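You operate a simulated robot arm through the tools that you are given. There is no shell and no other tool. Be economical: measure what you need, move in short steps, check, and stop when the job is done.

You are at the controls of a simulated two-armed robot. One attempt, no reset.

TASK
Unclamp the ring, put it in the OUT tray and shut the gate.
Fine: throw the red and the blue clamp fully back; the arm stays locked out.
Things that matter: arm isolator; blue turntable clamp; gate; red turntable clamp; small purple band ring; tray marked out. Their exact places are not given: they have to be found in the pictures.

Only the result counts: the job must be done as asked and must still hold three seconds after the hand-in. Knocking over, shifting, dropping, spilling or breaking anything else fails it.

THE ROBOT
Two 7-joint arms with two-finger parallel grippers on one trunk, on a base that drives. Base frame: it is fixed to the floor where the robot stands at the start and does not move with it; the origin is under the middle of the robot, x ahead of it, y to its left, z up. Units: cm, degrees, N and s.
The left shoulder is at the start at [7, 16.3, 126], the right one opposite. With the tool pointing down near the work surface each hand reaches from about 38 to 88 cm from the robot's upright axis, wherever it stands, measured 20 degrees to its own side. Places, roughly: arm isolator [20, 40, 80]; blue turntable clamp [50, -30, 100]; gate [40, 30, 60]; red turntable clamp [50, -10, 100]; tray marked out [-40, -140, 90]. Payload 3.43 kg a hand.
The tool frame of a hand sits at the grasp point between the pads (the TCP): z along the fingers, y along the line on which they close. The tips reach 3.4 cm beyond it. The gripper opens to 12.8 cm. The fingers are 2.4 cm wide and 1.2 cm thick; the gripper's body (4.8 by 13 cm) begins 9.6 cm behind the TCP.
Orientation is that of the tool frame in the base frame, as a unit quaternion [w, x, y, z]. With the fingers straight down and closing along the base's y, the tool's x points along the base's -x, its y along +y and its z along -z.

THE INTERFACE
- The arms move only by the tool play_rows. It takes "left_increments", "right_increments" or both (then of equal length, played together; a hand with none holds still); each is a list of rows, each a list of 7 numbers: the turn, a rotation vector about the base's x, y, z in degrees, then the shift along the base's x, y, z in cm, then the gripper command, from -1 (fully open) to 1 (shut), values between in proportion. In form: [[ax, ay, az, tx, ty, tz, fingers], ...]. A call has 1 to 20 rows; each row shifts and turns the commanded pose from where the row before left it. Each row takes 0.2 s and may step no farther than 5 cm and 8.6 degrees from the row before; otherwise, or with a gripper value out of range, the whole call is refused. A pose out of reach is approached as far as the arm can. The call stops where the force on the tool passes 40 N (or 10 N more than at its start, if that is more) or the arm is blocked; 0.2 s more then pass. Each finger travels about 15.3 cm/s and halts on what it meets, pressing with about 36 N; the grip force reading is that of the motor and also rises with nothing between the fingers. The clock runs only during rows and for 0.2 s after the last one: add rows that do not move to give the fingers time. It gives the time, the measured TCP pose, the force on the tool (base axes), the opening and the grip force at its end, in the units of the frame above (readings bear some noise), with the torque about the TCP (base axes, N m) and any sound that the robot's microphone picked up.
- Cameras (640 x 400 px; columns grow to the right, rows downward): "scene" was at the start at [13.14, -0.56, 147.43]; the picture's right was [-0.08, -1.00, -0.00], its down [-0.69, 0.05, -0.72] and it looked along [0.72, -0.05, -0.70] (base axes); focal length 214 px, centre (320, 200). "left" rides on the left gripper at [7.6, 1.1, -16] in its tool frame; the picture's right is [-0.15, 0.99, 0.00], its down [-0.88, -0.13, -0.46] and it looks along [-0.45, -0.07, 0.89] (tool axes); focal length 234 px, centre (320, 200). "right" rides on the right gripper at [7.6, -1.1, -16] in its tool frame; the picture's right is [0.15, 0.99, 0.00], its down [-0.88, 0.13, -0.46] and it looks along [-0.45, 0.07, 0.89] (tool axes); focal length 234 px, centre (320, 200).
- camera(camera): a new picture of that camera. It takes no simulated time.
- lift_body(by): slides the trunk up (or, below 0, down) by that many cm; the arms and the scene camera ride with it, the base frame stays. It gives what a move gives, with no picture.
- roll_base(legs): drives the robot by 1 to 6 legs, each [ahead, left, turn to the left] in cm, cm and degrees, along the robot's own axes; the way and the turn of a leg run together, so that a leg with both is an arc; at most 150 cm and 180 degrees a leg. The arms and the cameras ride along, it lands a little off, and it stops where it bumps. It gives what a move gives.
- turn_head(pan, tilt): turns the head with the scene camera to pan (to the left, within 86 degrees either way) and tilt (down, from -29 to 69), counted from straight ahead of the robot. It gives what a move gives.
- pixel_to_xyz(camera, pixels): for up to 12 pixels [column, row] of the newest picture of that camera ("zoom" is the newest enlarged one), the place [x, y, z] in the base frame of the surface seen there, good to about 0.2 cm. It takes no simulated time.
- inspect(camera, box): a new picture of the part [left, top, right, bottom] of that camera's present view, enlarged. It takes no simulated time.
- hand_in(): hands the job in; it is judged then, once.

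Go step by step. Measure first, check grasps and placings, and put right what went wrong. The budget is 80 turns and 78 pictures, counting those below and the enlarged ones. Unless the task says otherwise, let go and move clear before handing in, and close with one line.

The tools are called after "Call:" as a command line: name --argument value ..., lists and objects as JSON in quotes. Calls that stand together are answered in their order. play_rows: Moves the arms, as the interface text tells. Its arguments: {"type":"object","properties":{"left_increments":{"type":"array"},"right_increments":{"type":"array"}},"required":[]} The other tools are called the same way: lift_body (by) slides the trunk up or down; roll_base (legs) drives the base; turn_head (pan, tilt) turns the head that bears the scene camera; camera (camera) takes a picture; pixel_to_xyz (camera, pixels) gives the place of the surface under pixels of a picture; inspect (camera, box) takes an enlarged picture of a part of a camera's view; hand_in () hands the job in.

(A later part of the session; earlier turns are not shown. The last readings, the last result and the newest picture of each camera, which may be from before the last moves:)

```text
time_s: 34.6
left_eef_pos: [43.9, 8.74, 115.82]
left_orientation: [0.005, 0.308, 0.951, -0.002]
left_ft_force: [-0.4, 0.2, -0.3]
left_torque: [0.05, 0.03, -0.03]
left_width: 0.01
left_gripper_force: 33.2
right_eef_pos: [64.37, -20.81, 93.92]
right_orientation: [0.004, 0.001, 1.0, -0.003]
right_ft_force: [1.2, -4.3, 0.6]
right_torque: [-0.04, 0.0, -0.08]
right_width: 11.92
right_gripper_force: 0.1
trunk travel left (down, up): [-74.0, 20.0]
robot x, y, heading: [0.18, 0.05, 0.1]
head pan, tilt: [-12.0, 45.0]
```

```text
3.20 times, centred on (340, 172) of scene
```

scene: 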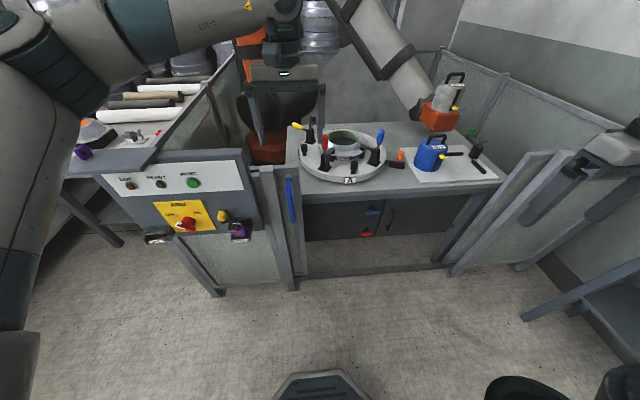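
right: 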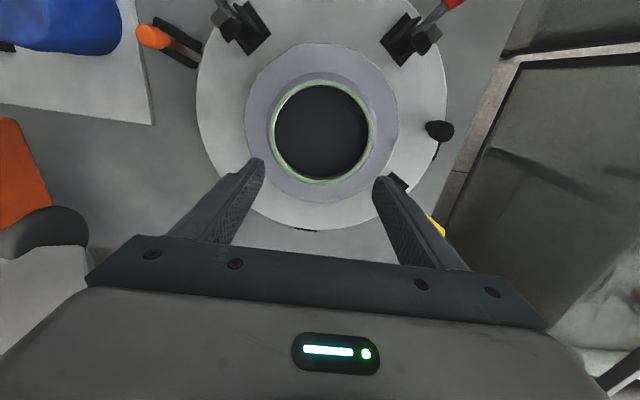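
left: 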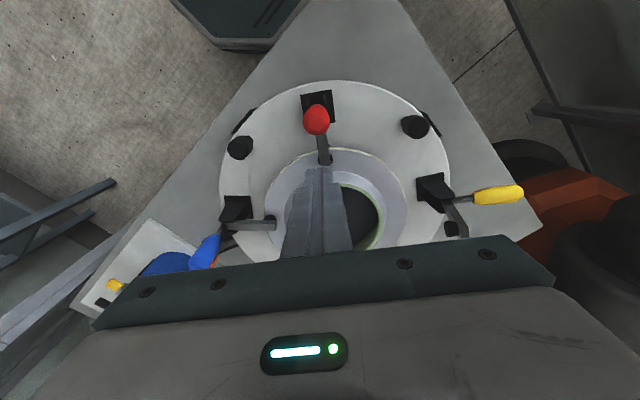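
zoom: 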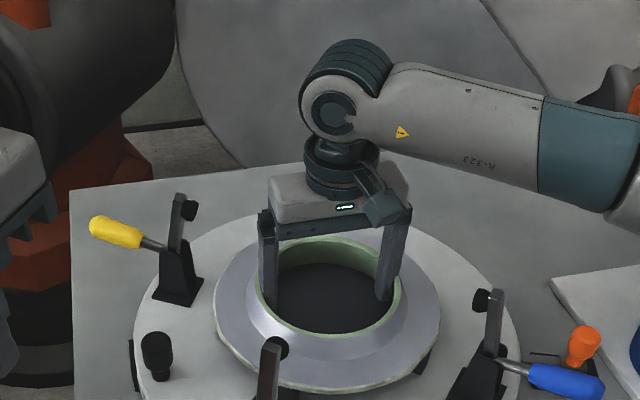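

The fingers stopped at 11.92 cm against the wall, so they are pressing outward. I'll lift 1.5 cm slowly to test the hold.

Call:
play_rows --right_increments '[[0, 0, 0, 0, 0, 0.5, -1], [0, 0, 0, 0, 0, 0.5, -1], [0, 0, 0, 0, 0, 0.5, -1], [0, 0, 0, 0, 0, 0, -1], [0, 0, 0, 0, 0, 0, -1]]'

Call:
inspect --camera "scene" --box '[240, 110, 440, 235]'

Call:
pixel_to_xyz --camera "zoom" --pixels '[[330, 333], [216, 290], [438, 310], [330, 240], [330, 385]]'

```text
time_s: 35.8
left_eef_pos: [43.84, 8.8, 115.97]
left_orientation: [0.005, 0.307, 0.952, -0.002]
left_ft_force: [-0.6, 0.2, 0.3]
left_torque: [0.01, -0.04, 0.02]
left_width: 0.0
left_gripper_force: 33.0
right_eef_pos: [64.26, -20.74, 95.37]
right_orientation: [0.005, 0.001, 1.0, -0.004]
right_ft_force: [0.5, -0.4, -3.9]
right_torque: [-0.04, 0.01, 0.0]
right_width: 11.95
right_gripper_force: 0.0
trunk travel left (down, up): [-74.0, 20.0]
robot x, y, heading: [0.24, -0.12, 0.1]
head pan, tilt: [-12.0, 45.0]
```

```text
3.20 times, centred on (340, 172) of scene
```

zoom: 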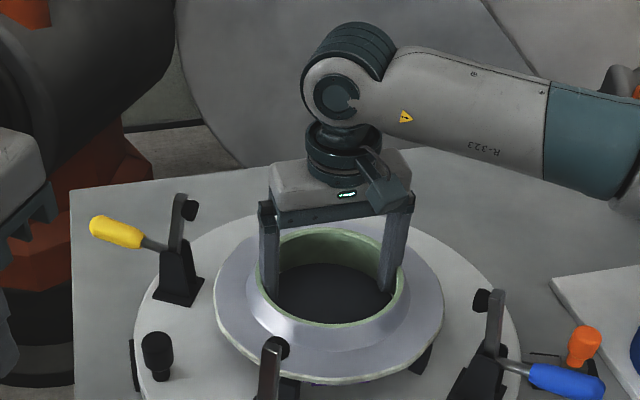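

```text
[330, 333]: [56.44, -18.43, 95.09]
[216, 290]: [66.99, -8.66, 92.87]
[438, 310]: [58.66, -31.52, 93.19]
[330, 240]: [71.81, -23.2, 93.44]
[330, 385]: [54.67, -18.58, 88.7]
```

The ring came up with the hand (rim ≈95.1, load only 4 N) and stays level. I'll lift it on well clear of the clamps.

Call:
play_rows --right_increments '[[0, 0, 0, 0, 0, 1.5, -1], [0, 0, 0, 0, 0, 2, -1], [0, 0, 0, 0, 0, 2, -1], [0, 0, 0, 0, 0, 2, -1], [0, 0, 0, 0, 0, 2, -1], [0, 0, 0, 0, 0, 2, -1], [0, 0, 0, 0, 0, 2, -1], [0, 0, 0, 0, 0, 2, -1], [0, 0, 0, 0, 0, 2, -1], [0, 0, 0, 0, 0, 2, -1], [0, 0, 0, 0, 0, 1, -1], [0, 0, 0, 0, 0, 0, -1]]'

Call:
camera --camera "scene"

```text
time_s: 38.4
left_eef_pos: [43.85, 8.8, 115.96]
left_orientation: [0.004, 0.307, 0.952, -0.002]
left_ft_force: [0.3, -0.3, -0.3]
left_torque: [0.06, 0.01, -0.03]
left_width: 0.02
left_gripper_force: 32.7
right_eef_pos: [64.46, -20.88, 115.89]
right_orientation: [0.004, 0.0, 1.0, -0.004]
right_ft_force: [-0.1, -0.3, -2.9]
right_torque: [-0.02, 0.01, 0.0]
right_width: 11.93
right_gripper_force: 0.1
trunk travel left (down, up): [-74.0, 20.0]
robot x, y, heading: [0.29, -0.04, 0.0]
head pan, tilt: [-12.0, 45.0]
```

```text
42 pictures are left
```

scene: 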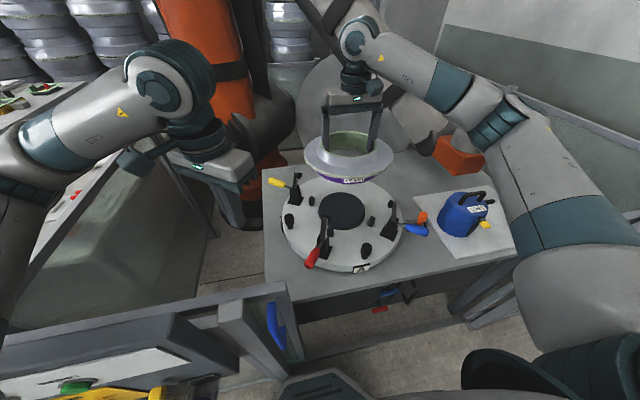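

The ring hangs level with its purple band visible. Now I'll back out and turn right toward the bench, in separate legs.

Call:
roll_base --legs '[[-60, 0, 0], [0, 0, -45], [0, 0, -45]]'

Call:
turn_head --pan 0 --tilt 35

Call:
camera --camera "scene"

```text
time_s: 45.9
left_eef_pos: [-51.83, -43.21, 115.92]
left_orientation: [0.002, 0.894, 0.447, -0.005]
left_ft_force: [0.2, 0.3, -0.4]
left_torque: [-0.03, 0.0, 0.0]
left_width: 0.0
left_gripper_force: 33.0
right_eef_pos: [-81.94, -63.31, 115.85]
right_orientation: [0.001, 0.713, 0.701, -0.006]
right_ft_force: [-0.1, 0.5, -3.8]
right_torque: [0.0, 0.0, 0.0]
right_width: 11.92
right_gripper_force: 0.1
trunk travel left (down, up): [-74.0, 20.0]
robot x, y, heading: [-59.73, 0.35, -90.9]
head pan, tilt: [-12.0, 45.0]
```

```text
time_s: 46.7
left_eef_pos: [-51.88, -43.34, 115.97]
left_orientation: [0.001, 0.894, 0.449, -0.004]
left_ft_force: [0.6, -0.3, 0.3]
left_torque: [0.04, -0.05, 0.01]
left_width: 0.01
left_gripper_force: 32.9
right_eef_pos: [-81.87, -63.25, 115.82]
right_orientation: [0.0, 0.713, 0.701, -0.006]
right_ft_force: [-0.2, 0.2, -3.2]
right_torque: [0.02, 0.01, 0.01]
right_width: 11.94
right_gripper_force: 0.0
trunk travel left (down, up): [-74.0, 20.0]
robot x, y, heading: [-60.03, 0.02, -90.8]
head pan, tilt: [0.0, 35.0]
```

```text
41 pictures are left
```

scene: 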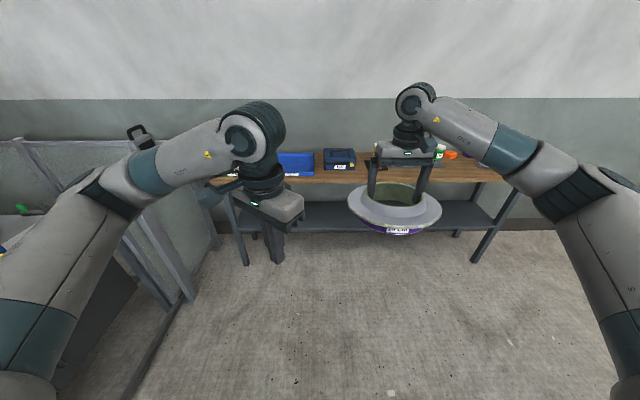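

Turned cleanly with the ring steady. I'll drive diagonally to the bench, stopping a little short of the tray.

Call:
roll_base --legs '[[74, 37, 0.8]]'

Call:
turn_head --pan -10 --tilt 50

Call:
camera --camera "scene"

Call:
camera --camera "right"

```text
time_s: 51.1
left_eef_pos: [-15.51, -118.71, 115.8]
left_orientation: [0.002, 0.891, 0.454, -0.007]
left_ft_force: [0.2, 0.3, 0.4]
left_torque: [-0.01, 0.02, -0.03]
left_width: 0.04
left_gripper_force: 32.6
right_eef_pos: [-45.35, -139.14, 115.89]
right_orientation: [0.0, 0.709, 0.706, -0.006]
right_ft_force: [-0.2, -0.2, -4.5]
right_torque: [0.01, 0.0, 0.0]
right_width: 11.94
right_gripper_force: 0.0
trunk travel left (down, up): [-74.0, 20.0]
robot x, y, heading: [-23.85, -75.04, -90.4]
head pan, tilt: [0.0, 35.0]
```

```text
time_s: 51.9
left_eef_pos: [-15.53, -118.83, 115.89]
left_orientation: [0.001, 0.892, 0.453, -0.005]
left_ft_force: [0.1, -0.3, -0.4]
left_torque: [-0.01, 0.05, 0.01]
left_width: 0.02
left_gripper_force: 33.5
right_eef_pos: [-45.33, -139.18, 115.79]
right_orientation: [0.0, 0.709, 0.705, -0.006]
right_ft_force: [0.5, 0.4, -3.2]
right_torque: [0.02, 0.01, -0.01]
right_width: 11.95
right_gripper_force: 0.1
trunk travel left (down, up): [-74.0, 20.0]
robot x, y, heading: [-23.83, -75.22, -90.4]
head pan, tilt: [-10.0, 50.0]
```

```text
40 pictures are left
```

scene: 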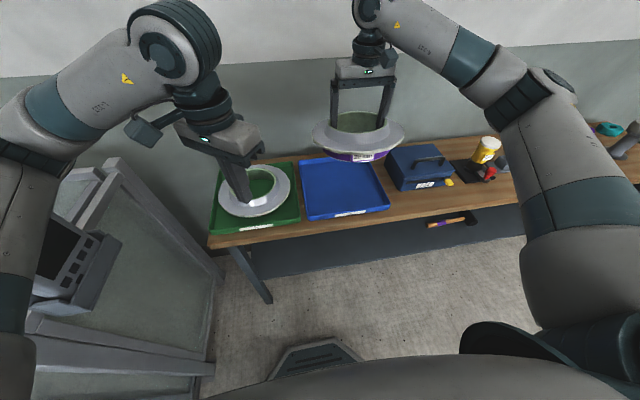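

```text
39 pictures are left
```

right: 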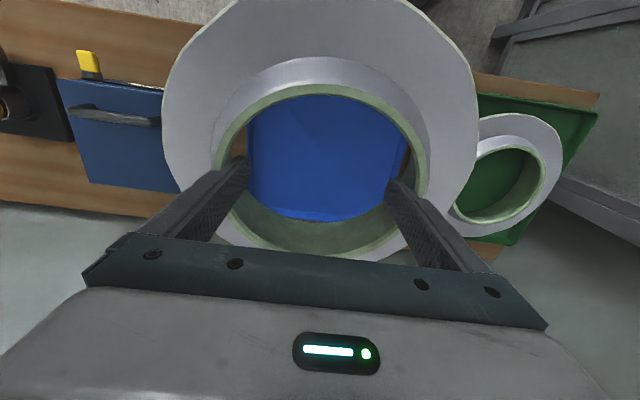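

Call:
inspect --camera "scene" --box '[200, 110, 480, 250]'

Call:
pixel_to_xyz --camera "scene" --pixels '[[308, 220], [390, 208], [298, 161], [299, 190], [373, 163], [345, 190], [305, 200], [380, 195], [395, 180], [312, 218], [350, 212], [350, 205]]'

```text
2.29 times, centred on (340, 180) of scene
```

zoom: 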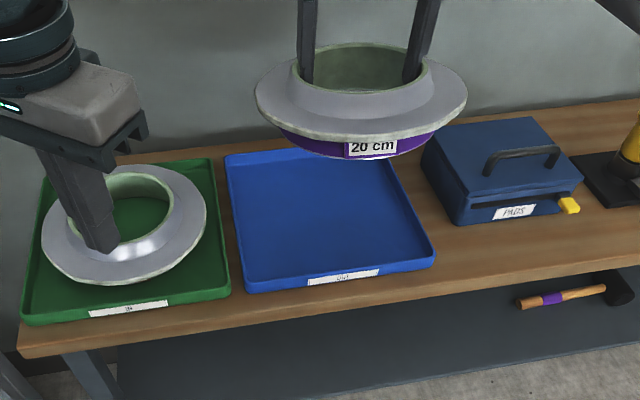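

```text
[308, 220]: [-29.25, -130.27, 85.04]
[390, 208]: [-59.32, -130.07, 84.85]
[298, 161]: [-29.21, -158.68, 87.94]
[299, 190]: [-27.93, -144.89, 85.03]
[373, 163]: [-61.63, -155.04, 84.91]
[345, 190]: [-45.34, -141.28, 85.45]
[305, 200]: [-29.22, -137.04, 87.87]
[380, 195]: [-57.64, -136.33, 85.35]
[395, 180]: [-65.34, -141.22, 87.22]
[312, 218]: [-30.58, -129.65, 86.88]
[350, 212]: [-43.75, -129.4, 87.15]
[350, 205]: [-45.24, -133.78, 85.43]
```

The tray spans x −29…−59, y −130…−159 (floor z 85.4), centre ≈ (−44.2, −144.7). I'll shift the ring over the centre and lower to just above the floor.

Call:
play_rows --right_increments '[[0, 0, 0, 0.4, -1.8, 0, -1], [0, 0, 0, 0.4, -1.8, 0, -1], [0, 0, 0, 0.3, -1.9, 0, -1], [0, 0, 0, 0, 0, -2.5, -1], [0, 0, 0, 0, 0, -2.5, -1], [0, 0, 0, 0, 0, -2.5, -1], [0, 0, 0, 0, 0, -2.5, -1], [0, 0, 0, 0, 0, -2.5, -1], [0, 0, 0, 0, 0, -2.5, -1], [0, 0, 0, 0, 0, -2.5, -1], [0, 0, 0, 0, 0, -2.5, -1], [0, 0, 0, 0, 0, -1, -1], [0, 0, 0, 0, 0, 0, -1]]'

Call:
inspect --camera "scene" --box '[200, 110, 480, 250]'

```text
time_s: 54.7
left_eef_pos: [-15.51, -118.8, 115.87]
left_orientation: [0.003, 0.892, 0.453, -0.005]
left_ft_force: [-0.1, -0.2, 0.5]
left_torque: [-0.02, -0.01, -0.01]
left_width: 0.0
left_gripper_force: 33.0
right_eef_pos: [-44.18, -144.6, 94.89]
right_orientation: [0.0, 0.709, 0.705, -0.006]
right_ft_force: [0.3, -0.3, -4.3]
right_torque: [0.01, -0.01, -0.04]
right_width: 11.94
right_gripper_force: 0.1
trunk travel left (down, up): [-74.0, 20.0]
robot x, y, heading: [-24.26, -75.05, -90.4]
head pan, tilt: [-10.0, 50.0]
```

```text
2.29 times, centred on (340, 180) of scene
```

zoom: 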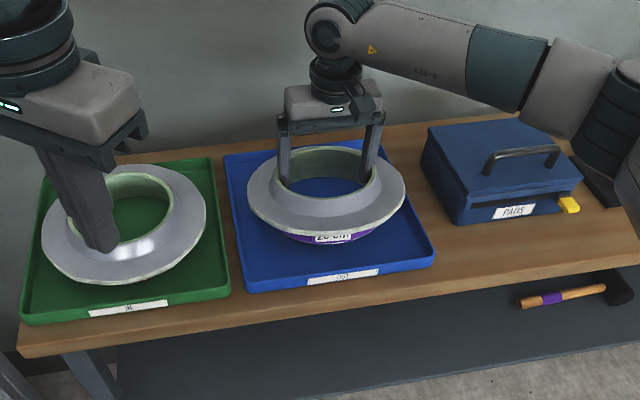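

The ring is centred in the tray and nearly down. Before the last centimetres I'll check how close the right elbow at (600,150) is to the bench items.

Call:
pixel_to_xyz --camera "zoom" --pixels '[[580, 140], [600, 180], [620, 205], [575, 80], [330, 190], [325, 155], [500, 110], [630, 150]]'

Call:
inspect --camera "scene" --box '[380, 90, 640, 280]'

```text
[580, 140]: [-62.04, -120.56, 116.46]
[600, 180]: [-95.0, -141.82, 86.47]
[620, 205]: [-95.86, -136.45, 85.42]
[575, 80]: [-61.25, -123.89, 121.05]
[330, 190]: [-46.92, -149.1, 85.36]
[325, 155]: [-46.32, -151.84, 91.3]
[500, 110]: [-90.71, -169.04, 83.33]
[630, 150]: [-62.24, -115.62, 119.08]
```

```text
2.11 times, centred on (510, 185) of scene
```

zoom: 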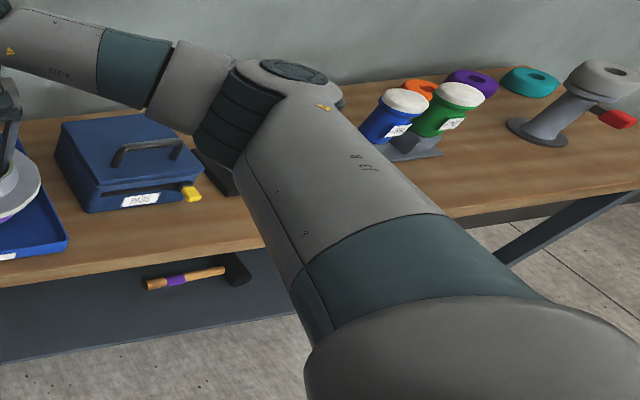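

The elbow is at z ≈116, well clear. I'll lower in small steps, watching the vertical force.

Call:
play_rows --right_increments '[[0, 0, 0, 0, 0, -0.5, -1], [0, 0, 0, 0, 0, -0.5, -1], [0, 0, 0, 0, 0, -0.5, -1], [0, 0, 0, 0, 0, -0.5, -1], [0, 0, 0, 0, 0, -0.4, -1], [0, 0, 0, 0, 0, 0, -1]]'

Call:
play_rows --right_increments '[[0, 0, 0, 0, 0, -0.3, -1], [0, 0, 0, 0, 0, -0.3, -1], [0, 0, 0, 0, 0, 0, -1]]'

```text
time_s: 56.1
left_eef_pos: [-15.5, -118.63, 115.94]
left_orientation: [0.003, 0.891, 0.453, -0.005]
left_ft_force: [-0.6, 0.5, 0.1]
left_torque: [-0.02, -0.02, -0.01]
left_width: 0.0
left_gripper_force: 33.3
right_eef_pos: [-44.19, -144.55, 92.71]
right_orientation: [0.001, 0.709, 0.705, -0.006]
right_ft_force: [-1.8, -1.3, 15.2]
right_torque: [0.03, -0.12, -0.05]
right_width: 11.93
right_gripper_force: 0.1
trunk travel left (down, up): [-74.0, 20.0]
robot x, y, heading: [-23.97, -75.25, -90.3]
head pan, tilt: [-10.0, 50.0]
```

```text
time_s: 56.9
left_eef_pos: [-15.43, -118.78, 115.96]
left_orientation: [0.003, 0.891, 0.453, -0.005]
left_ft_force: [0.1, -0.4, -0.3]
left_torque: [0.02, -0.01, 0.03]
left_width: 0.0
left_gripper_force: 33.2
right_eef_pos: [-44.14, -144.59, 92.04]
right_orientation: [0.001, 0.709, 0.705, -0.006]
right_ft_force: [-2.6, -1.4, 15.0]
right_torque: [0.08, -0.08, -0.02]
right_width: 11.94
right_gripper_force: 0.0
trunk travel left (down, up): [-74.0, 20.0]
robot x, y, heading: [-24.15, -75.42, -90.2]
head pan, tilt: [-10.0, 50.0]
```

The force turned to +15 N, so the ring rests in the tray. I'll draw the fingers in off the wall and lift straight out.

Call:
play_rows --right_increments '[[0, 0, 0, 0, 0, 0, -0.68], [0, 0, 0, 0, 0, 0, -0.68], [0, 0, 0, 0, 0, 0.5, -0.66], [0, 0, 0, 0, 0, 1, -0.66], [0, 0, 0, 0, 0, 2, -0.66], [0, 0, 0, 0, 0, 3, -0.66], [0, 0, 0, 0, 0, 4, -0.66], [0, 0, 0, 0, 0, 4, -0.66], [0, 0, 0, 0, 0, 4, -0.66], [0, 0, 0, 0, 0, 4, -0.66], [0, 0, 0, 0, 0, 0, -0.66]]'

Call:
inspect --camera "scene" --box '[200, 110, 480, 250]'

Call:
pixel_to_xyz --camera "zoom" --pixels '[[247, 200], [405, 190], [325, 240], [325, 160]]'

```text
time_s: 59.3
left_eef_pos: [-15.61, -118.88, 115.9]
left_orientation: [0.001, 0.892, 0.453, -0.006]
left_ft_force: [-0.2, -0.7, 0.7]
left_torque: [-0.01, 0.02, -0.01]
left_width: 0.0
left_gripper_force: 32.6
right_eef_pos: [-44.28, -144.73, 114.27]
right_orientation: [0.0, 0.709, 0.706, -0.005]
right_ft_force: [0.3, 0.3, 0.0]
right_torque: [0.02, 0.01, 0.02]
right_width: 10.61
right_gripper_force: 0.0
trunk travel left (down, up): [-74.0, 20.0]
robot x, y, heading: [-24.25, -75.19, -90.2]
head pan, tilt: [-10.0, 50.0]
```

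```text
2.29 times, centred on (340, 180) of scene
```

zoom: 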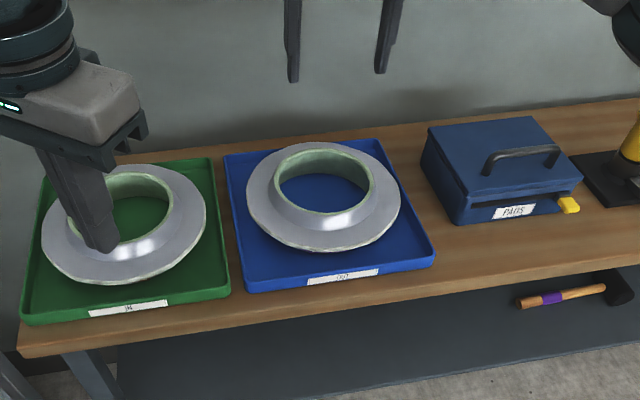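

```text
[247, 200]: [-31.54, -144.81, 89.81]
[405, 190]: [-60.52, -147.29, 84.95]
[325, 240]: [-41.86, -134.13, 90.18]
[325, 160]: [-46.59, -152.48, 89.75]
```

The ring lies flat inside the OUT tray. Now I'll back away along the same path, turn to the cell and study the gate.

Call:
roll_base --legs '[[-74, -37, 0], [0, 0, 45], [0, 0, 45]]'

Call:
turn_head --pan -8 --tilt 45

Call:
camera --camera "scene"

Call:
turn_head --pan -45 --tilt 40

Call:
camera --camera "scene"

```text
time_s: 67.8
left_eef_pos: [-17.41, 6.29, 115.89]
left_orientation: [0.006, 0.311, 0.95, -0.003]
left_ft_force: [0.4, -1.0, 0.7]
left_torque: [0.01, 0.02, 0.02]
left_width: 0.0
left_gripper_force: 32.6
right_eef_pos: [8.29, -22.59, 114.4]
right_orientation: [0.004, 0.006, 1.0, -0.003]
right_ft_force: [-0.2, 0.3, 0.4]
right_torque: [-0.01, 0.0, -0.03]
right_width: 10.61
right_gripper_force: 0.1
trunk travel left (down, up): [-74.0, 20.0]
robot x, y, heading: [-61.26, -1.95, -0.6]
head pan, tilt: [-10.0, 50.0]
```

```text
time_s: 68.4
left_eef_pos: [-17.61, 6.38, 115.88]
left_orientation: [0.005, 0.311, 0.95, -0.002]
left_ft_force: [-0.9, -0.6, -0.5]
left_torque: [0.0, 0.0, 0.01]
left_width: 0.0
left_gripper_force: 32.5
right_eef_pos: [8.29, -22.33, 114.46]
right_orientation: [0.005, 0.005, 1.0, -0.004]
right_ft_force: [0.4, 0.4, 1.0]
right_torque: [0.04, -0.04, 0.02]
right_width: 10.63
right_gripper_force: 0.1
trunk travel left (down, up): [-74.0, 20.0]
robot x, y, heading: [-61.1, -1.68, -0.7]
head pan, tilt: [-8.0, 45.0]
```

```text
34 pictures are left
```

scene: 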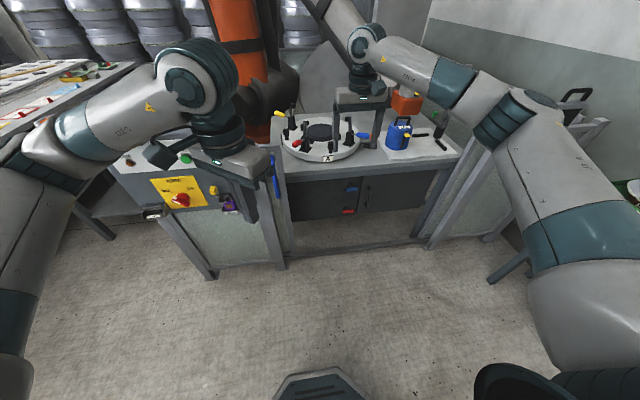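

```text
time_s: 69.5
left_eef_pos: [-17.52, 6.27, 115.95]
left_orientation: [0.006, 0.311, 0.95, -0.003]
left_ft_force: [0.4, -0.4, 0.9]
left_torque: [0.02, 0.02, 0.03]
left_width: 0.02
left_gripper_force: 33.5
right_eef_pos: [8.23, -22.63, 114.33]
right_orientation: [0.004, 0.005, 1.0, -0.003]
right_ft_force: [0.3, 0.1, 0.3]
right_torque: [-0.01, 0.01, -0.01]
right_width: 10.63
right_gripper_force: 0.1
trunk travel left (down, up): [-74.0, 20.0]
robot x, y, heading: [-61.31, -2.0, -0.4]
head pan, tilt: [-45.0, 40.0]
```

```text
33 pictures are left
```

scene: 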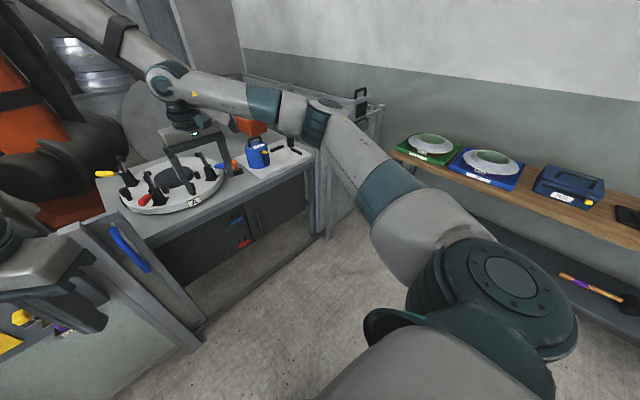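

Ring is still in place. The gate looks like a sliding panel behind the control-box panel, with a floor rail running right to the far post. I'll zoom to confirm and measure.

Call:
turn_head --pan -8 --tilt 45

Call:
inspect --camera "scene" --box '[140, 100, 340, 290]'

Call:
inspect --camera "scene" --box '[340, 130, 520, 260]'

```text
time_s: 70.5
left_eef_pos: [-17.61, 6.34, 115.94]
left_orientation: [0.005, 0.312, 0.95, -0.003]
left_ft_force: [-0.9, -0.5, -0.3]
left_torque: [-0.01, 0.01, 0.02]
left_width: 0.0
left_gripper_force: 33.2
right_eef_pos: [8.45, -22.66, 114.38]
right_orientation: [0.004, 0.006, 1.0, -0.004]
right_ft_force: [0.1, 0.1, -0.4]
right_torque: [-0.01, -0.01, 0.01]
right_width: 10.66
right_gripper_force: 0.0
trunk travel left (down, up): [-74.0, 20.0]
robot x, y, heading: [-61.01, -1.9, -0.8]
head pan, tilt: [-8.0, 45.0]
```

```text
2.11 times, centred on (240, 195) of scene
```

zoom: 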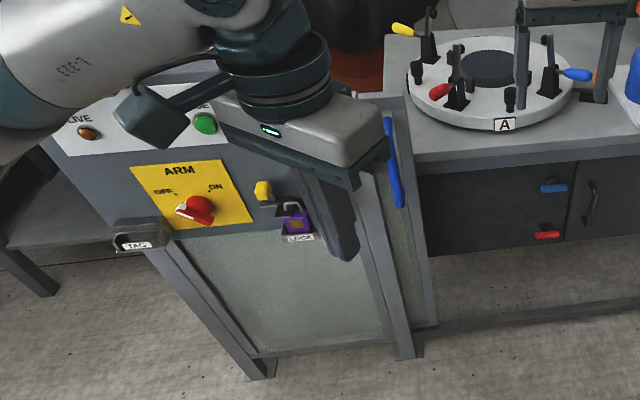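

```text
3.08 times, centred on (430, 195) of scene
```

zoom: 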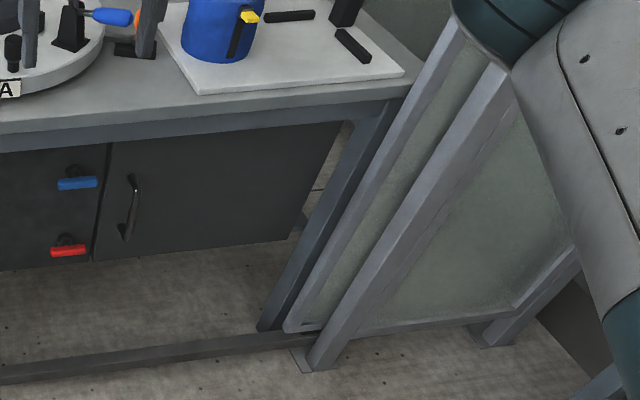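

Call:
pixel_to_xyz --camera "zoom" --pixels '[[290, 325], [310, 365], [440, 60], [490, 90], [350, 240], [390, 240], [370, 260], [500, 200], [565, 250], [480, 340], [250, 343], [30, 375]]'

Call:
play_rows --left_increments '[[0, 0, 0, -3, 0, 4, 1], [0, 0, 0, -3, 0, 4, 1], [0, 0, 0, 0, 3, 4, 1], [0, 0, 0, 0, 4, 3, 1], [0, 0, 0, 0, 4, 3, 1], [0, 0, 0, 0, 4, 0, 1]]'

Call:
camera --camera "scene"

```text
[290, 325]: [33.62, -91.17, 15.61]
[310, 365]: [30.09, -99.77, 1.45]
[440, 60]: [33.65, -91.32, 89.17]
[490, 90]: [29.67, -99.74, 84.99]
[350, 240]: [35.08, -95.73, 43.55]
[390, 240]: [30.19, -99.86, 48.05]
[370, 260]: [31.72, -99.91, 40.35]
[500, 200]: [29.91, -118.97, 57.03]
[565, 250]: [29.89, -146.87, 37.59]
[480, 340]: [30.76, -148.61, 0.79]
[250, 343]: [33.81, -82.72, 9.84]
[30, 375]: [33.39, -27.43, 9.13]
```

```text
time_s: 71.9
left_eef_pos: [-23.61, 21.62, 133.94]
left_orientation: [0.006, 0.312, 0.95, -0.004]
left_ft_force: [-0.7, 0.7, 0.1]
left_torque: [-0.05, -0.01, -0.02]
left_width: 0.0
left_gripper_force: 33.4
right_eef_pos: [8.28, -22.18, 114.39]
right_orientation: [0.004, 0.005, 1.0, -0.005]
right_ft_force: [0.6, 1.3, 0.7]
right_torque: [-0.04, 0.0, 0.03]
right_width: 10.63
right_gripper_force: 0.1
trunk travel left (down, up): [-74.0, 20.0]
robot x, y, heading: [-60.99, -1.7, -0.5]
head pan, tilt: [-8.0, 45.0]
```

```text
30 pictures are left
```

scene: 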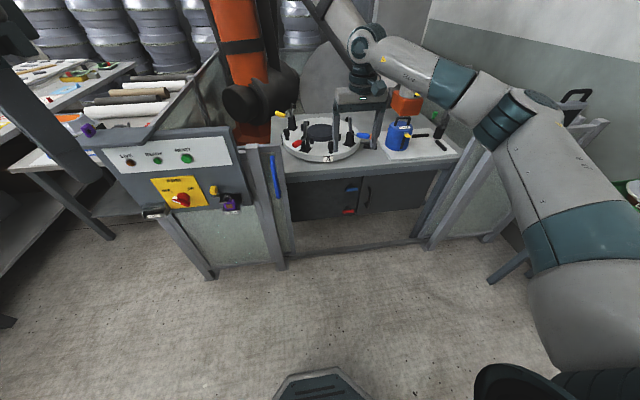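

The left leaf (x≈34, edge y≈3) and a like leaf at y≈-91 make a sliding gate; its vertical blue handle is at ≈(29.5,5,80–97). I'll bring the right hand in, narrowed, and drive closer to take the handle from above.

Call:
play_rows --right_increments '[[0, 0, 0, -1.7, 3.85, 0, 0.3], [0, 0, 0, -1.7, 3.85, 0, 0.3], [0, 0, 0, -1.7, 3.85, 0, 0.3], [0, 0, 0, -1.7, 3.85, 0, 0.3], [0, 0, 0, -1.7, 3.85, 0, 0.3], [0, 0, 0, -1.7, 3.85, 0, 0.3], [0, 0, 0, -1.7, 3.85, 0, 0.3]]'

Call:
roll_base --legs '[[28, 0, 0.6]]'

Call:
turn_head --pan 0 --tilt 45

Call:
camera --camera "scene"

Call:
camera --camera "right"

```text
time_s: 73.5
left_eef_pos: [-23.64, 21.55, 133.93]
left_orientation: [0.004, 0.311, 0.95, -0.003]
left_ft_force: [-0.7, 0.3, -0.1]
left_torque: [0.0, -0.02, 0.02]
left_width: 0.0
left_gripper_force: 33.6
right_eef_pos: [-3.68, 4.6, 114.57]
right_orientation: [0.004, 0.006, 1.0, -0.004]
right_ft_force: [-0.2, 1.3, -0.5]
right_torque: [-0.03, -0.01, 0.03]
right_width: 4.47
right_gripper_force: 0.0
trunk travel left (down, up): [-74.0, 20.0]
robot x, y, heading: [-60.78, -2.33, -0.7]
head pan, tilt: [-8.0, 45.0]
```

```text
time_s: 75.4
left_eef_pos: [3.95, 21.6, 133.9]
left_orientation: [0.006, 0.306, 0.952, -0.002]
left_ft_force: [-0.3, 0.0, 0.2]
left_torque: [-0.01, -0.01, 0.02]
left_width: 0.0
left_gripper_force: 33.0
right_eef_pos: [24.17, 5.01, 114.52]
right_orientation: [0.005, -0.002, 1.0, -0.004]
right_ft_force: [-0.6, 0.7, 0.0]
right_torque: [0.01, -0.03, -0.03]
right_width: 4.49
right_gripper_force: 0.0
trunk travel left (down, up): [-74.0, 20.0]
robot x, y, heading: [-33.51, -1.82, 0.0]
head pan, tilt: [-8.0, 45.0]
```

```text
time_s: 76.1
left_eef_pos: [4.01, 21.72, 133.94]
left_orientation: [0.006, 0.305, 0.952, -0.003]
left_ft_force: [1.1, 0.5, 0.4]
left_torque: [0.01, 0.01, 0.02]
left_width: 0.0
left_gripper_force: 32.7
right_eef_pos: [24.26, 4.95, 114.45]
right_orientation: [0.005, -0.002, 1.0, -0.004]
right_ft_force: [0.1, 0.0, 0.3]
right_torque: [-0.01, 0.03, -0.01]
right_width: 4.46
right_gripper_force: 0.0
trunk travel left (down, up): [-74.0, 20.0]
robot x, y, heading: [-33.31, -1.96, 0.5]
head pan, tilt: [0.0, 45.0]
```

```text
29 pictures are left
```

scene: 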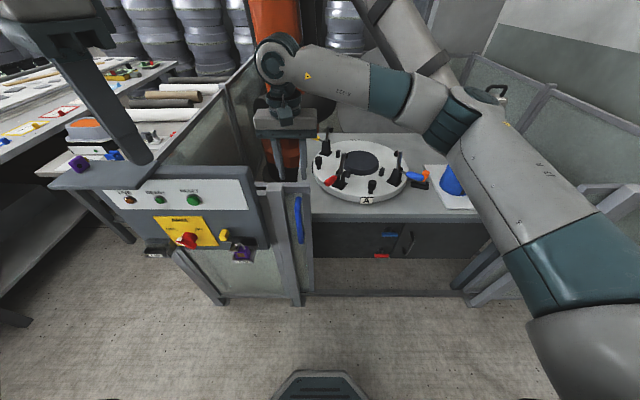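

```text
28 pictures are left
```

right: 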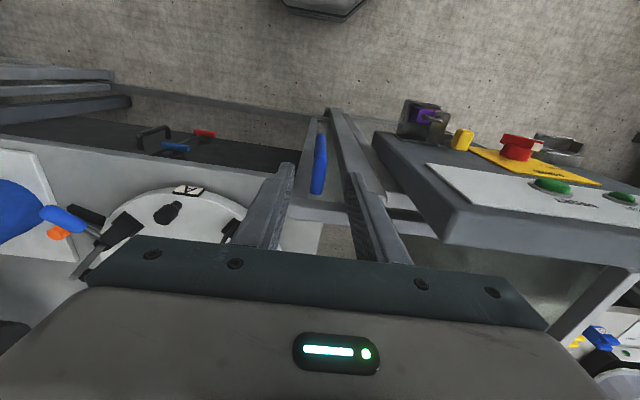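

Call:
inspect --camera "right" --box '[230, 90, 430, 250]'

Call:
pixel_to_xyz --camera "zoom" --pixels '[[280, 320], [285, 240], [292, 150], [270, 300], [292, 310], [370, 260], [340, 80], [220, 380], [540, 390], [320, 370]]'

Call:
pixel_to_xyz --camera "scene" --pixels '[[297, 200], [299, 220], [301, 240], [290, 190], [275, 195], [308, 195]]'

```text
2.50 times, centred on (330, 170) of right
```

zoom: 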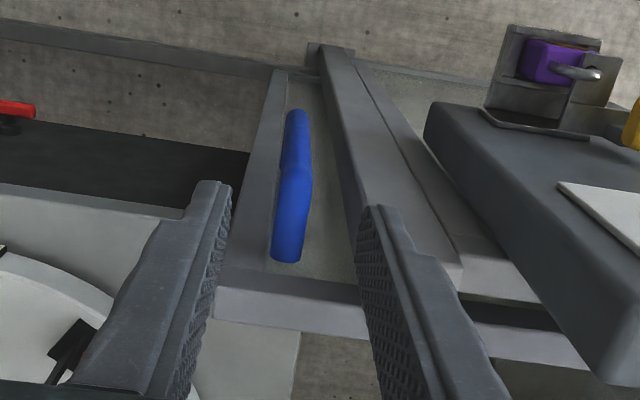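

```text
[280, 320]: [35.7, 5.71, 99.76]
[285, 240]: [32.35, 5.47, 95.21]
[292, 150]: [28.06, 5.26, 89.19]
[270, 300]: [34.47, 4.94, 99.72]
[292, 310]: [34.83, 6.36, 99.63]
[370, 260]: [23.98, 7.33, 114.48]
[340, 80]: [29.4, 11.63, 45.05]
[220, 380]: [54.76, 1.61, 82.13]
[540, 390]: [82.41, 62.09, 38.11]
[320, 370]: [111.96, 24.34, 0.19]
```

```text
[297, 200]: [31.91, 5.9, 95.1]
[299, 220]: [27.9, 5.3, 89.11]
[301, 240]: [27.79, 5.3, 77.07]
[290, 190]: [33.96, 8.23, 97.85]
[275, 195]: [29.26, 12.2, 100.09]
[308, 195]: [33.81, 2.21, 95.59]
```

The handle's bar is at ≈(28.7,5.4), topping at z ≈95.5, with the post beginning near y 9. I'll straddle the bar from above with a 3.2 cm opening and close.

Call:
play_rows --right_increments '[[0, 0, 0, 2, 0.25, 0, 0.5], [0, 0, 0, 2, 0.2, 0, 0.5], [0, 0, 0, 0, 0, -3.5, 0.5], [0, 0, 0, 0, 0, -3.5, 0.5], [0, 0, 0, 0, 0, -3.5, 0.5], [0, 0, 0, 0, 0, -2.5, 0.5], [0, 0, 0, 0, 0, -2.5, 0.5], [0, 0, 0, 0, 0, -2.5, 0.5], [0, 0, 0, 0, 0, -2, 0.5], [0, 0, 0, 0, 0, 0, 0.5], [0, 0, 0, 0, 0, 0, 1], [0, 0, 0, 0, 0, 0, 1]]'

Call:
inspect --camera "scene" --box '[220, 90, 400, 250]'

```text
time_s: 78.7
left_eef_pos: [4.03, 21.68, 133.87]
left_orientation: [0.005, 0.306, 0.952, -0.002]
left_ft_force: [-0.4, 0.1, 0.1]
left_torque: [-0.02, 0.03, 0.02]
left_width: 0.0
left_gripper_force: 32.9
right_eef_pos: [28.27, 5.46, 94.42]
right_orientation: [0.005, -0.002, 1.0, -0.004]
right_ft_force: [0.8, 5.0, -3.9]
right_torque: [1.06, -0.42, -0.02]
right_width: 2.21
right_gripper_force: 44.6
trunk travel left (down, up): [-74.0, 20.0]
robot x, y, heading: [-33.53, -2.09, 0.3]
head pan, tilt: [0.0, 45.0]
```

```text
2.50 times, centred on (310, 170) of scene
```

zoom: 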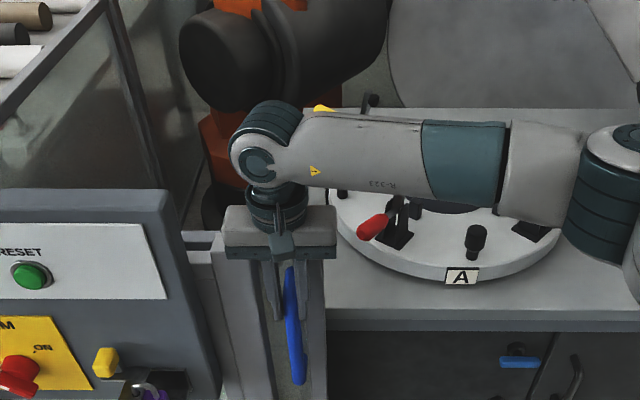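

The handle is gripped at 2.2 cm. I'll check how high the forearm is over the table, then pull a few centimetres to test.

Call:
pixel_to_xyz --camera "zoom" --pixels '[[400, 170], [540, 200], [600, 250], [380, 105]]'

Call:
play_rows --right_increments '[[0, 0, 0, 0, -1, 0, 1], [0, 0, 0, 0, -1, 0, 1], [0, 0, 0, 0, -1, 0, 1], [0, 0, 0, 0, -1, 0, 1], [0, 0, 0, 0, -1, 0, 1]]'

Call:
inspect --camera "scene" --box '[220, 90, 540, 320]'

```text
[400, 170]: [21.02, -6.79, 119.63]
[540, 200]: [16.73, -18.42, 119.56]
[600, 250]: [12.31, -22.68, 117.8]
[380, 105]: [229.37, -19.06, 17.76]
```

```text
time_s: 79.9
left_eef_pos: [4.18, 21.53, 134.02]
left_orientation: [0.005, 0.306, 0.952, -0.002]
left_ft_force: [-0.8, -0.9, 0.2]
left_torque: [0.02, -0.01, -0.04]
left_width: 0.0
left_gripper_force: 33.4
right_eef_pos: [28.28, 0.23, 94.39]
right_orientation: [0.003, -0.002, 1.0, -0.004]
right_ft_force: [-6.3, 1.8, -13.2]
right_torque: [0.84, -0.31, -0.06]
right_width: 2.19
right_gripper_force: 44.7
trunk travel left (down, up): [-74.0, 20.0]
robot x, y, heading: [-33.24, -2.0, 0.2]
head pan, tilt: [0.0, 45.0]
```

```text
1.74 times, centred on (380, 205) of scene
```

zoom: 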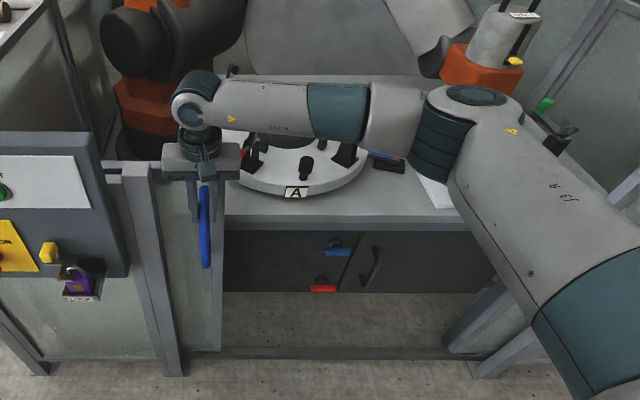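

The leaf slides with the hand. I'll keep pulling and watch whether the far leaf moves along.

Call:
play_rows --right_increments '[[0, 0, 0, 0, -1.5, 0, 1], [0, 0, 0, 0, -1.5, 0, 1], [0, 0, 0, 0, -1.5, 0, 1], [0, 0, 0, 0, -1.5, 0, 1], [0, 0, 0, 0, -1.5, 0, 1], [0, 0, 0, 0, -1.5, 0, 1], [0, 0, 0, 0, -1.5, 0, 1], [0, 0, 0, 0, -1.5, 0, 1], [0, 0, 0, 0, -1.5, 0, 1], [0, 0, 0, 0, -1.5, 0, 1], [0, 0, 0, 0, -1.5, 0, 1], [0, 0, 0, 0, -1.5, 0, 1], [0, 0, 0, 0, -1.5, 0, 1], [0, 0, 0, 0, -1.5, 0, 1], [0, 0, 0, 0, 0, 0, 1]]'

Call:
turn_head --pan -25 --tilt 45

Call:
camera --camera "scene"

```text
time_s: 83.1
left_eef_pos: [4.04, 21.41, 133.97]
left_orientation: [0.006, 0.306, 0.952, -0.002]
left_ft_force: [-0.2, -0.6, -0.3]
left_torque: [-0.01, -0.01, 0.01]
left_width: 0.0
left_gripper_force: 33.5
right_eef_pos: [28.23, -20.68, 94.52]
right_orientation: [0.004, -0.001, 1.0, -0.005]
right_ft_force: [-16.5, -4.9, -18.4]
right_torque: [0.95, 1.05, -0.04]
right_width: 2.22
right_gripper_force: 45.1
trunk travel left (down, up): [-74.0, 20.0]
robot x, y, heading: [-33.15, -2.2, 0.1]
head pan, tilt: [0.0, 45.0]
```

```text
time_s: 84.0
left_eef_pos: [3.95, 21.56, 133.96]
left_orientation: [0.006, 0.306, 0.952, -0.003]
left_ft_force: [0.4, -0.1, -1.5]
left_torque: [-0.01, 0.01, 0.0]
left_width: 0.0
left_gripper_force: 32.4
right_eef_pos: [28.16, -20.51, 94.56]
right_orientation: [0.004, -0.002, 1.0, -0.003]
right_ft_force: [-17.0, -5.1, -19.9]
right_torque: [0.57, 0.66, -0.29]
right_width: 2.18
right_gripper_force: 45.0
trunk travel left (down, up): [-74.0, 20.0]
robot x, y, heading: [-32.8, -2.14, 0.1]
head pan, tilt: [-25.0, 45.0]
```

```text
24 pictures are left
```

scene: 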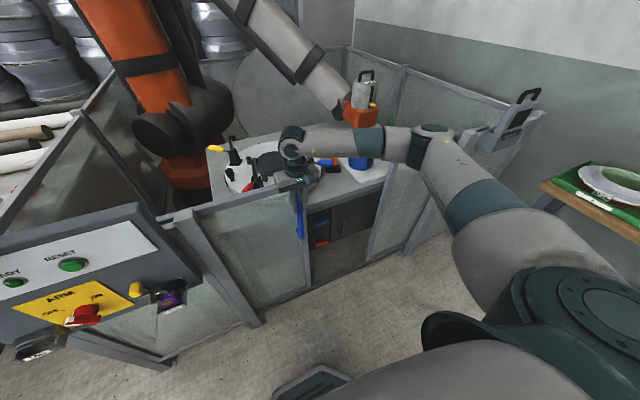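

The far leaf's panel at (390,200) appears to come out too, so the leaves are coupled. Side load has built up to about 18 N in −x and −z, so I'll ease that way while pulling on.

Call:
play_rows --right_increments '[[0, 0, 0, -0.3, -0.5, -0.4, 1], [0, 0, 0, 0, -1.5, 0, 1], [0, 0, 0, 0, -1.5, 0, 1], [0, 0, 0, 0, -1.5, 0, 1], [0, 0, 0, 0, -1.5, 0, 1], [0, 0, 0, 0, -1.5, 0, 1], [0, 0, 0, 0, -1.5, 0, 1], [0, 0, 0, 0, -1.5, 0, 1], [0, 0, 0, 0, -1.5, 0, 1], [0, 0, 0, 0, -1.5, 0, 1], [0, 0, 0, 0, 0, 0, 1]]'

Call:
camera --camera "scene"

```text
time_s: 86.4
left_eef_pos: [4.19, 21.76, 133.84]
left_orientation: [0.005, 0.306, 0.952, -0.002]
left_ft_force: [0.3, 0.2, -0.1]
left_torque: [0.05, 0.03, 0.03]
left_width: 0.03
left_gripper_force: 32.9
right_eef_pos: [28.16, -34.67, 94.47]
right_orientation: [0.006, 0.0, 1.0, -0.005]
right_ft_force: [22.7, -3.1, 28.6]
right_torque: [0.93, -0.55, 0.07]
right_width: 2.2
right_gripper_force: 45.1
trunk travel left (down, up): [-74.0, 20.0]
robot x, y, heading: [-32.88, -2.27, -0.0]
head pan, tilt: [-25.0, 45.0]
```

```text
23 pictures are left
```

scene: 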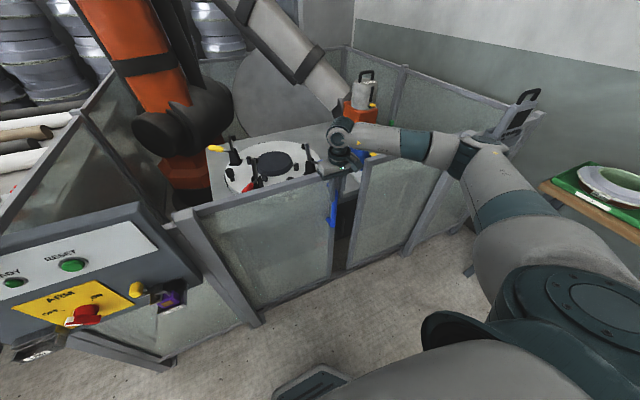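

The leaves are coupled and about 14 cm apart. I'll centre out the side load and close the rest gently until it meets the stop.

Call:
play_rows --right_increments '[[0, 0, 0, 0.16, 0, 0.22, 1], [0, 0, 0, 0, -1, 0, 1], [0, 0, 0, 0, -1, 0, 1], [0, 0, 0, 0, -1, 0, 1], [0, 0, 0, 0, -1, 0, 1], [0, 0, 0, 0, -1, 0, 1], [0, 0, 0, 0, -0.6, 0, 1], [0, 0, 0, 0, -0.6, 0, 1], [0, 0, 0, 0, -0.6, 0, 1], [0, 0, 0, 0, -0.6, 0, 1], [0, 0, 0, 0, -0.5, 0, 1], [0, 0, 0, 0, -0.5, 0, 1]]'

Call:
inspect --camera "scene" --box '[240, 100, 480, 300]'

```text
time_s: 88.6
left_eef_pos: [3.74, 21.97, 133.94]
left_orientation: [0.006, 0.303, 0.953, -0.002]
left_ft_force: [-0.5, -1.3, 0.4]
left_torque: [0.03, 0.01, 0.04]
left_width: 0.0
left_gripper_force: 33.6
right_eef_pos: [28.01, -40.37, 94.37]
right_orientation: [0.004, -0.011, 1.0, 0.004]
right_ft_force: [-2.0, 19.0, 11.2]
right_torque: [-0.85, 1.14, -0.01]
right_width: 2.2
right_gripper_force: 44.5
trunk travel left (down, up): [-74.0, 20.0]
robot x, y, heading: [-33.36, -1.97, 0.4]
head pan, tilt: [-25.0, 45.0]
stopped in row 10 (right hand): the force on the tool passed its limit at 51 N (the readings are from after the stop); the commanded pose is now the measured one
```

```text
2.00 times, centred on (360, 200) of scene
```

zoom: 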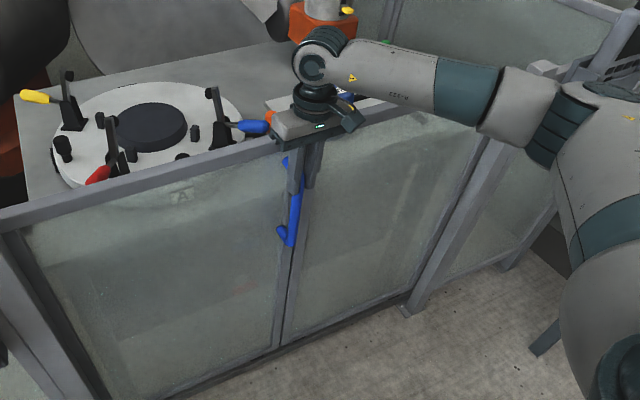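

The stop came with 51 N and the leaves look met at (285,300). I'll press once more, then let go and rise to inspect the seam.

Call:
play_rows --right_increments '[[0, 0, 0, 0, -0.4, 0, 1], [0, 0, 0, 0, -0.4, 0, 1], [0, 0, 0, 0, 0, 0, 1]]'

Call:
play_rows --right_increments '[[0, 0, 0, 0, 0.3, 0, 0.5], [0, 0, 0, 0, 0, 0, 0.5], [0, 0, 0, 0, 0, 2, 0.5], [0, 0, 0, 0, 0, 4, 0.5], [0, 0, 0, 0, 0, 4, 0.5], [0, 0, 0, 0, 0, 4, 0.5], [0, 0, 0, -4, 0, 0, 0.5], [0, 0, 0, -4, 0, 0, 0.5]]'

Call:
inspect --camera "scene" --box '[300, 150, 400, 290]'

```text
time_s: 89.2
left_eef_pos: [3.73, 22.1, 134.02]
left_orientation: [0.006, 0.303, 0.953, -0.001]
left_ft_force: [0.4, -0.5, 0.2]
left_torque: [0.07, -0.04, 0.01]
left_width: 0.02
left_gripper_force: 33.7
right_eef_pos: [28.01, -40.49, 94.42]
right_orientation: [0.003, -0.016, 1.0, 0.008]
right_ft_force: [-3.9, 16.8, 11.2]
right_torque: [-0.89, 1.26, -0.02]
right_width: 2.21
right_gripper_force: 45.1
trunk travel left (down, up): [-74.0, 20.0]
robot x, y, heading: [-33.27, -2.35, 0.5]
head pan, tilt: [-25.0, 45.0]
stopped in row 3 (right hand): the force on the tool passed its limit at 44 N (the readings are from after the stop); the commanded pose is now the measured one
```

```text
time_s: 91.0
left_eef_pos: [3.73, 21.89, 133.98]
left_orientation: [0.005, 0.303, 0.953, -0.002]
left_ft_force: [-1.4, 0.3, 0.2]
left_torque: [-0.01, -0.01, -0.02]
left_width: 0.0
left_gripper_force: 32.9
right_eef_pos: [20.0, -40.42, 108.12]
right_orientation: [0.004, -0.015, 1.0, 0.007]
right_ft_force: [-0.3, -0.4, -0.4]
right_torque: [0.0, -0.02, 0.04]
right_width: 3.21
right_gripper_force: 0.0
trunk travel left (down, up): [-74.0, 20.0]
robot x, y, heading: [-33.24, -2.16, 0.6]
head pan, tilt: [-25.0, 45.0]
```

```text
2.86 times, centred on (350, 220) of scene
```

zoom: 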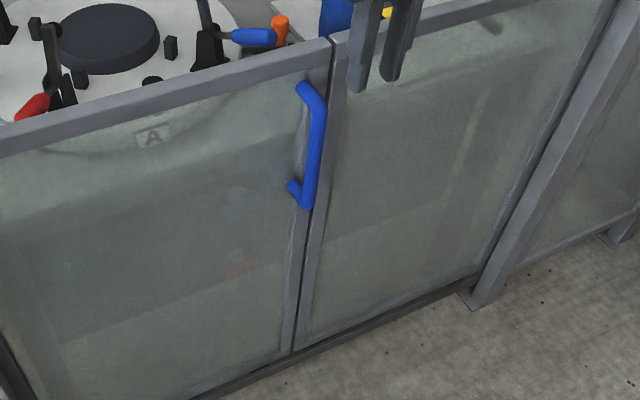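

The leaves meet with only a thin seam. I'll measure it in a closer picture.

Call:
inspect --camera "scene" --box '[385, 140, 450, 190]'

Call:
inspect --camera "scene" --box '[395, 155, 430, 180]'

Call:
inspect --camera "scene" --box '[390, 150, 440, 290]'

```text
8.00 times, centred on (418, 165) of scene
```

zoom: 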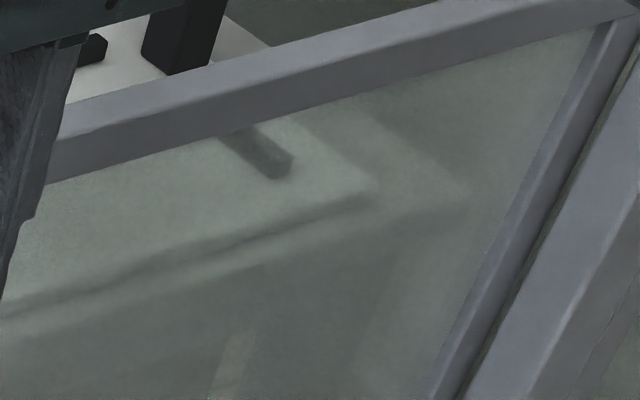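

```text
16.00 times, centred on (412, 168) of scene
```

zoom: 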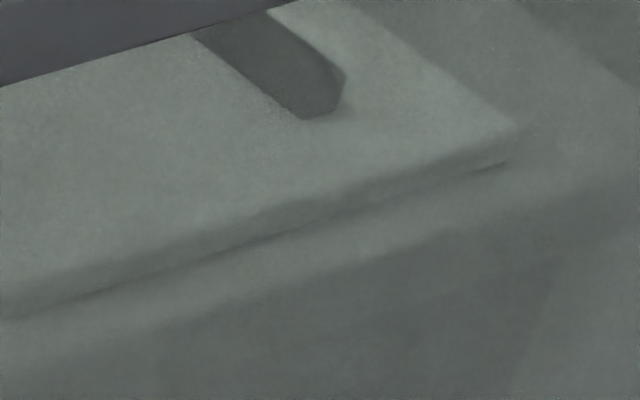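

```text
2.86 times, centred on (415, 220) of scene
```

zoom: 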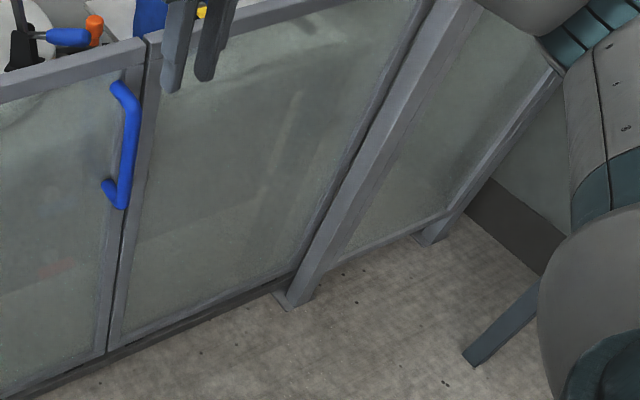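

I cropped the wrong spot; the seam is near (355,165) of the full view.

Call:
inspect --camera "scene" --box '[331, 155, 379, 185]'

Call:
pixel_to_xyz --camera "zoom" --pixels '[[300, 150], [320, 150], [330, 150], [340, 150], [350, 150], [360, 150], [380, 150]]'

```text
13.33 times, centred on (355, 170) of scene
```

zoom: 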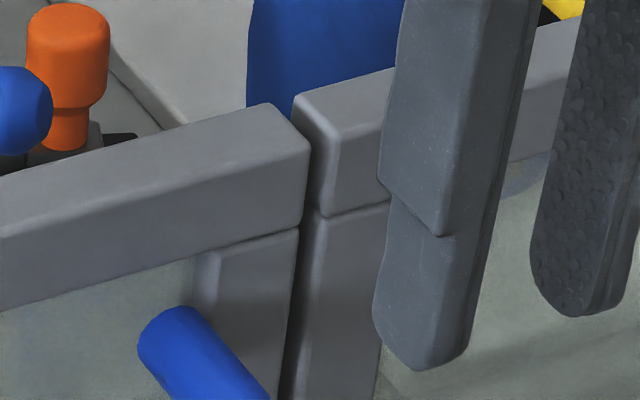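

```text
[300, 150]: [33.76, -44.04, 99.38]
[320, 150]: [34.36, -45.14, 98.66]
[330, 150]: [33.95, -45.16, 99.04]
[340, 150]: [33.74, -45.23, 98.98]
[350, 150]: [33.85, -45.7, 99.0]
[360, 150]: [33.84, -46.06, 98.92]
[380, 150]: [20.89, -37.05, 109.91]
```

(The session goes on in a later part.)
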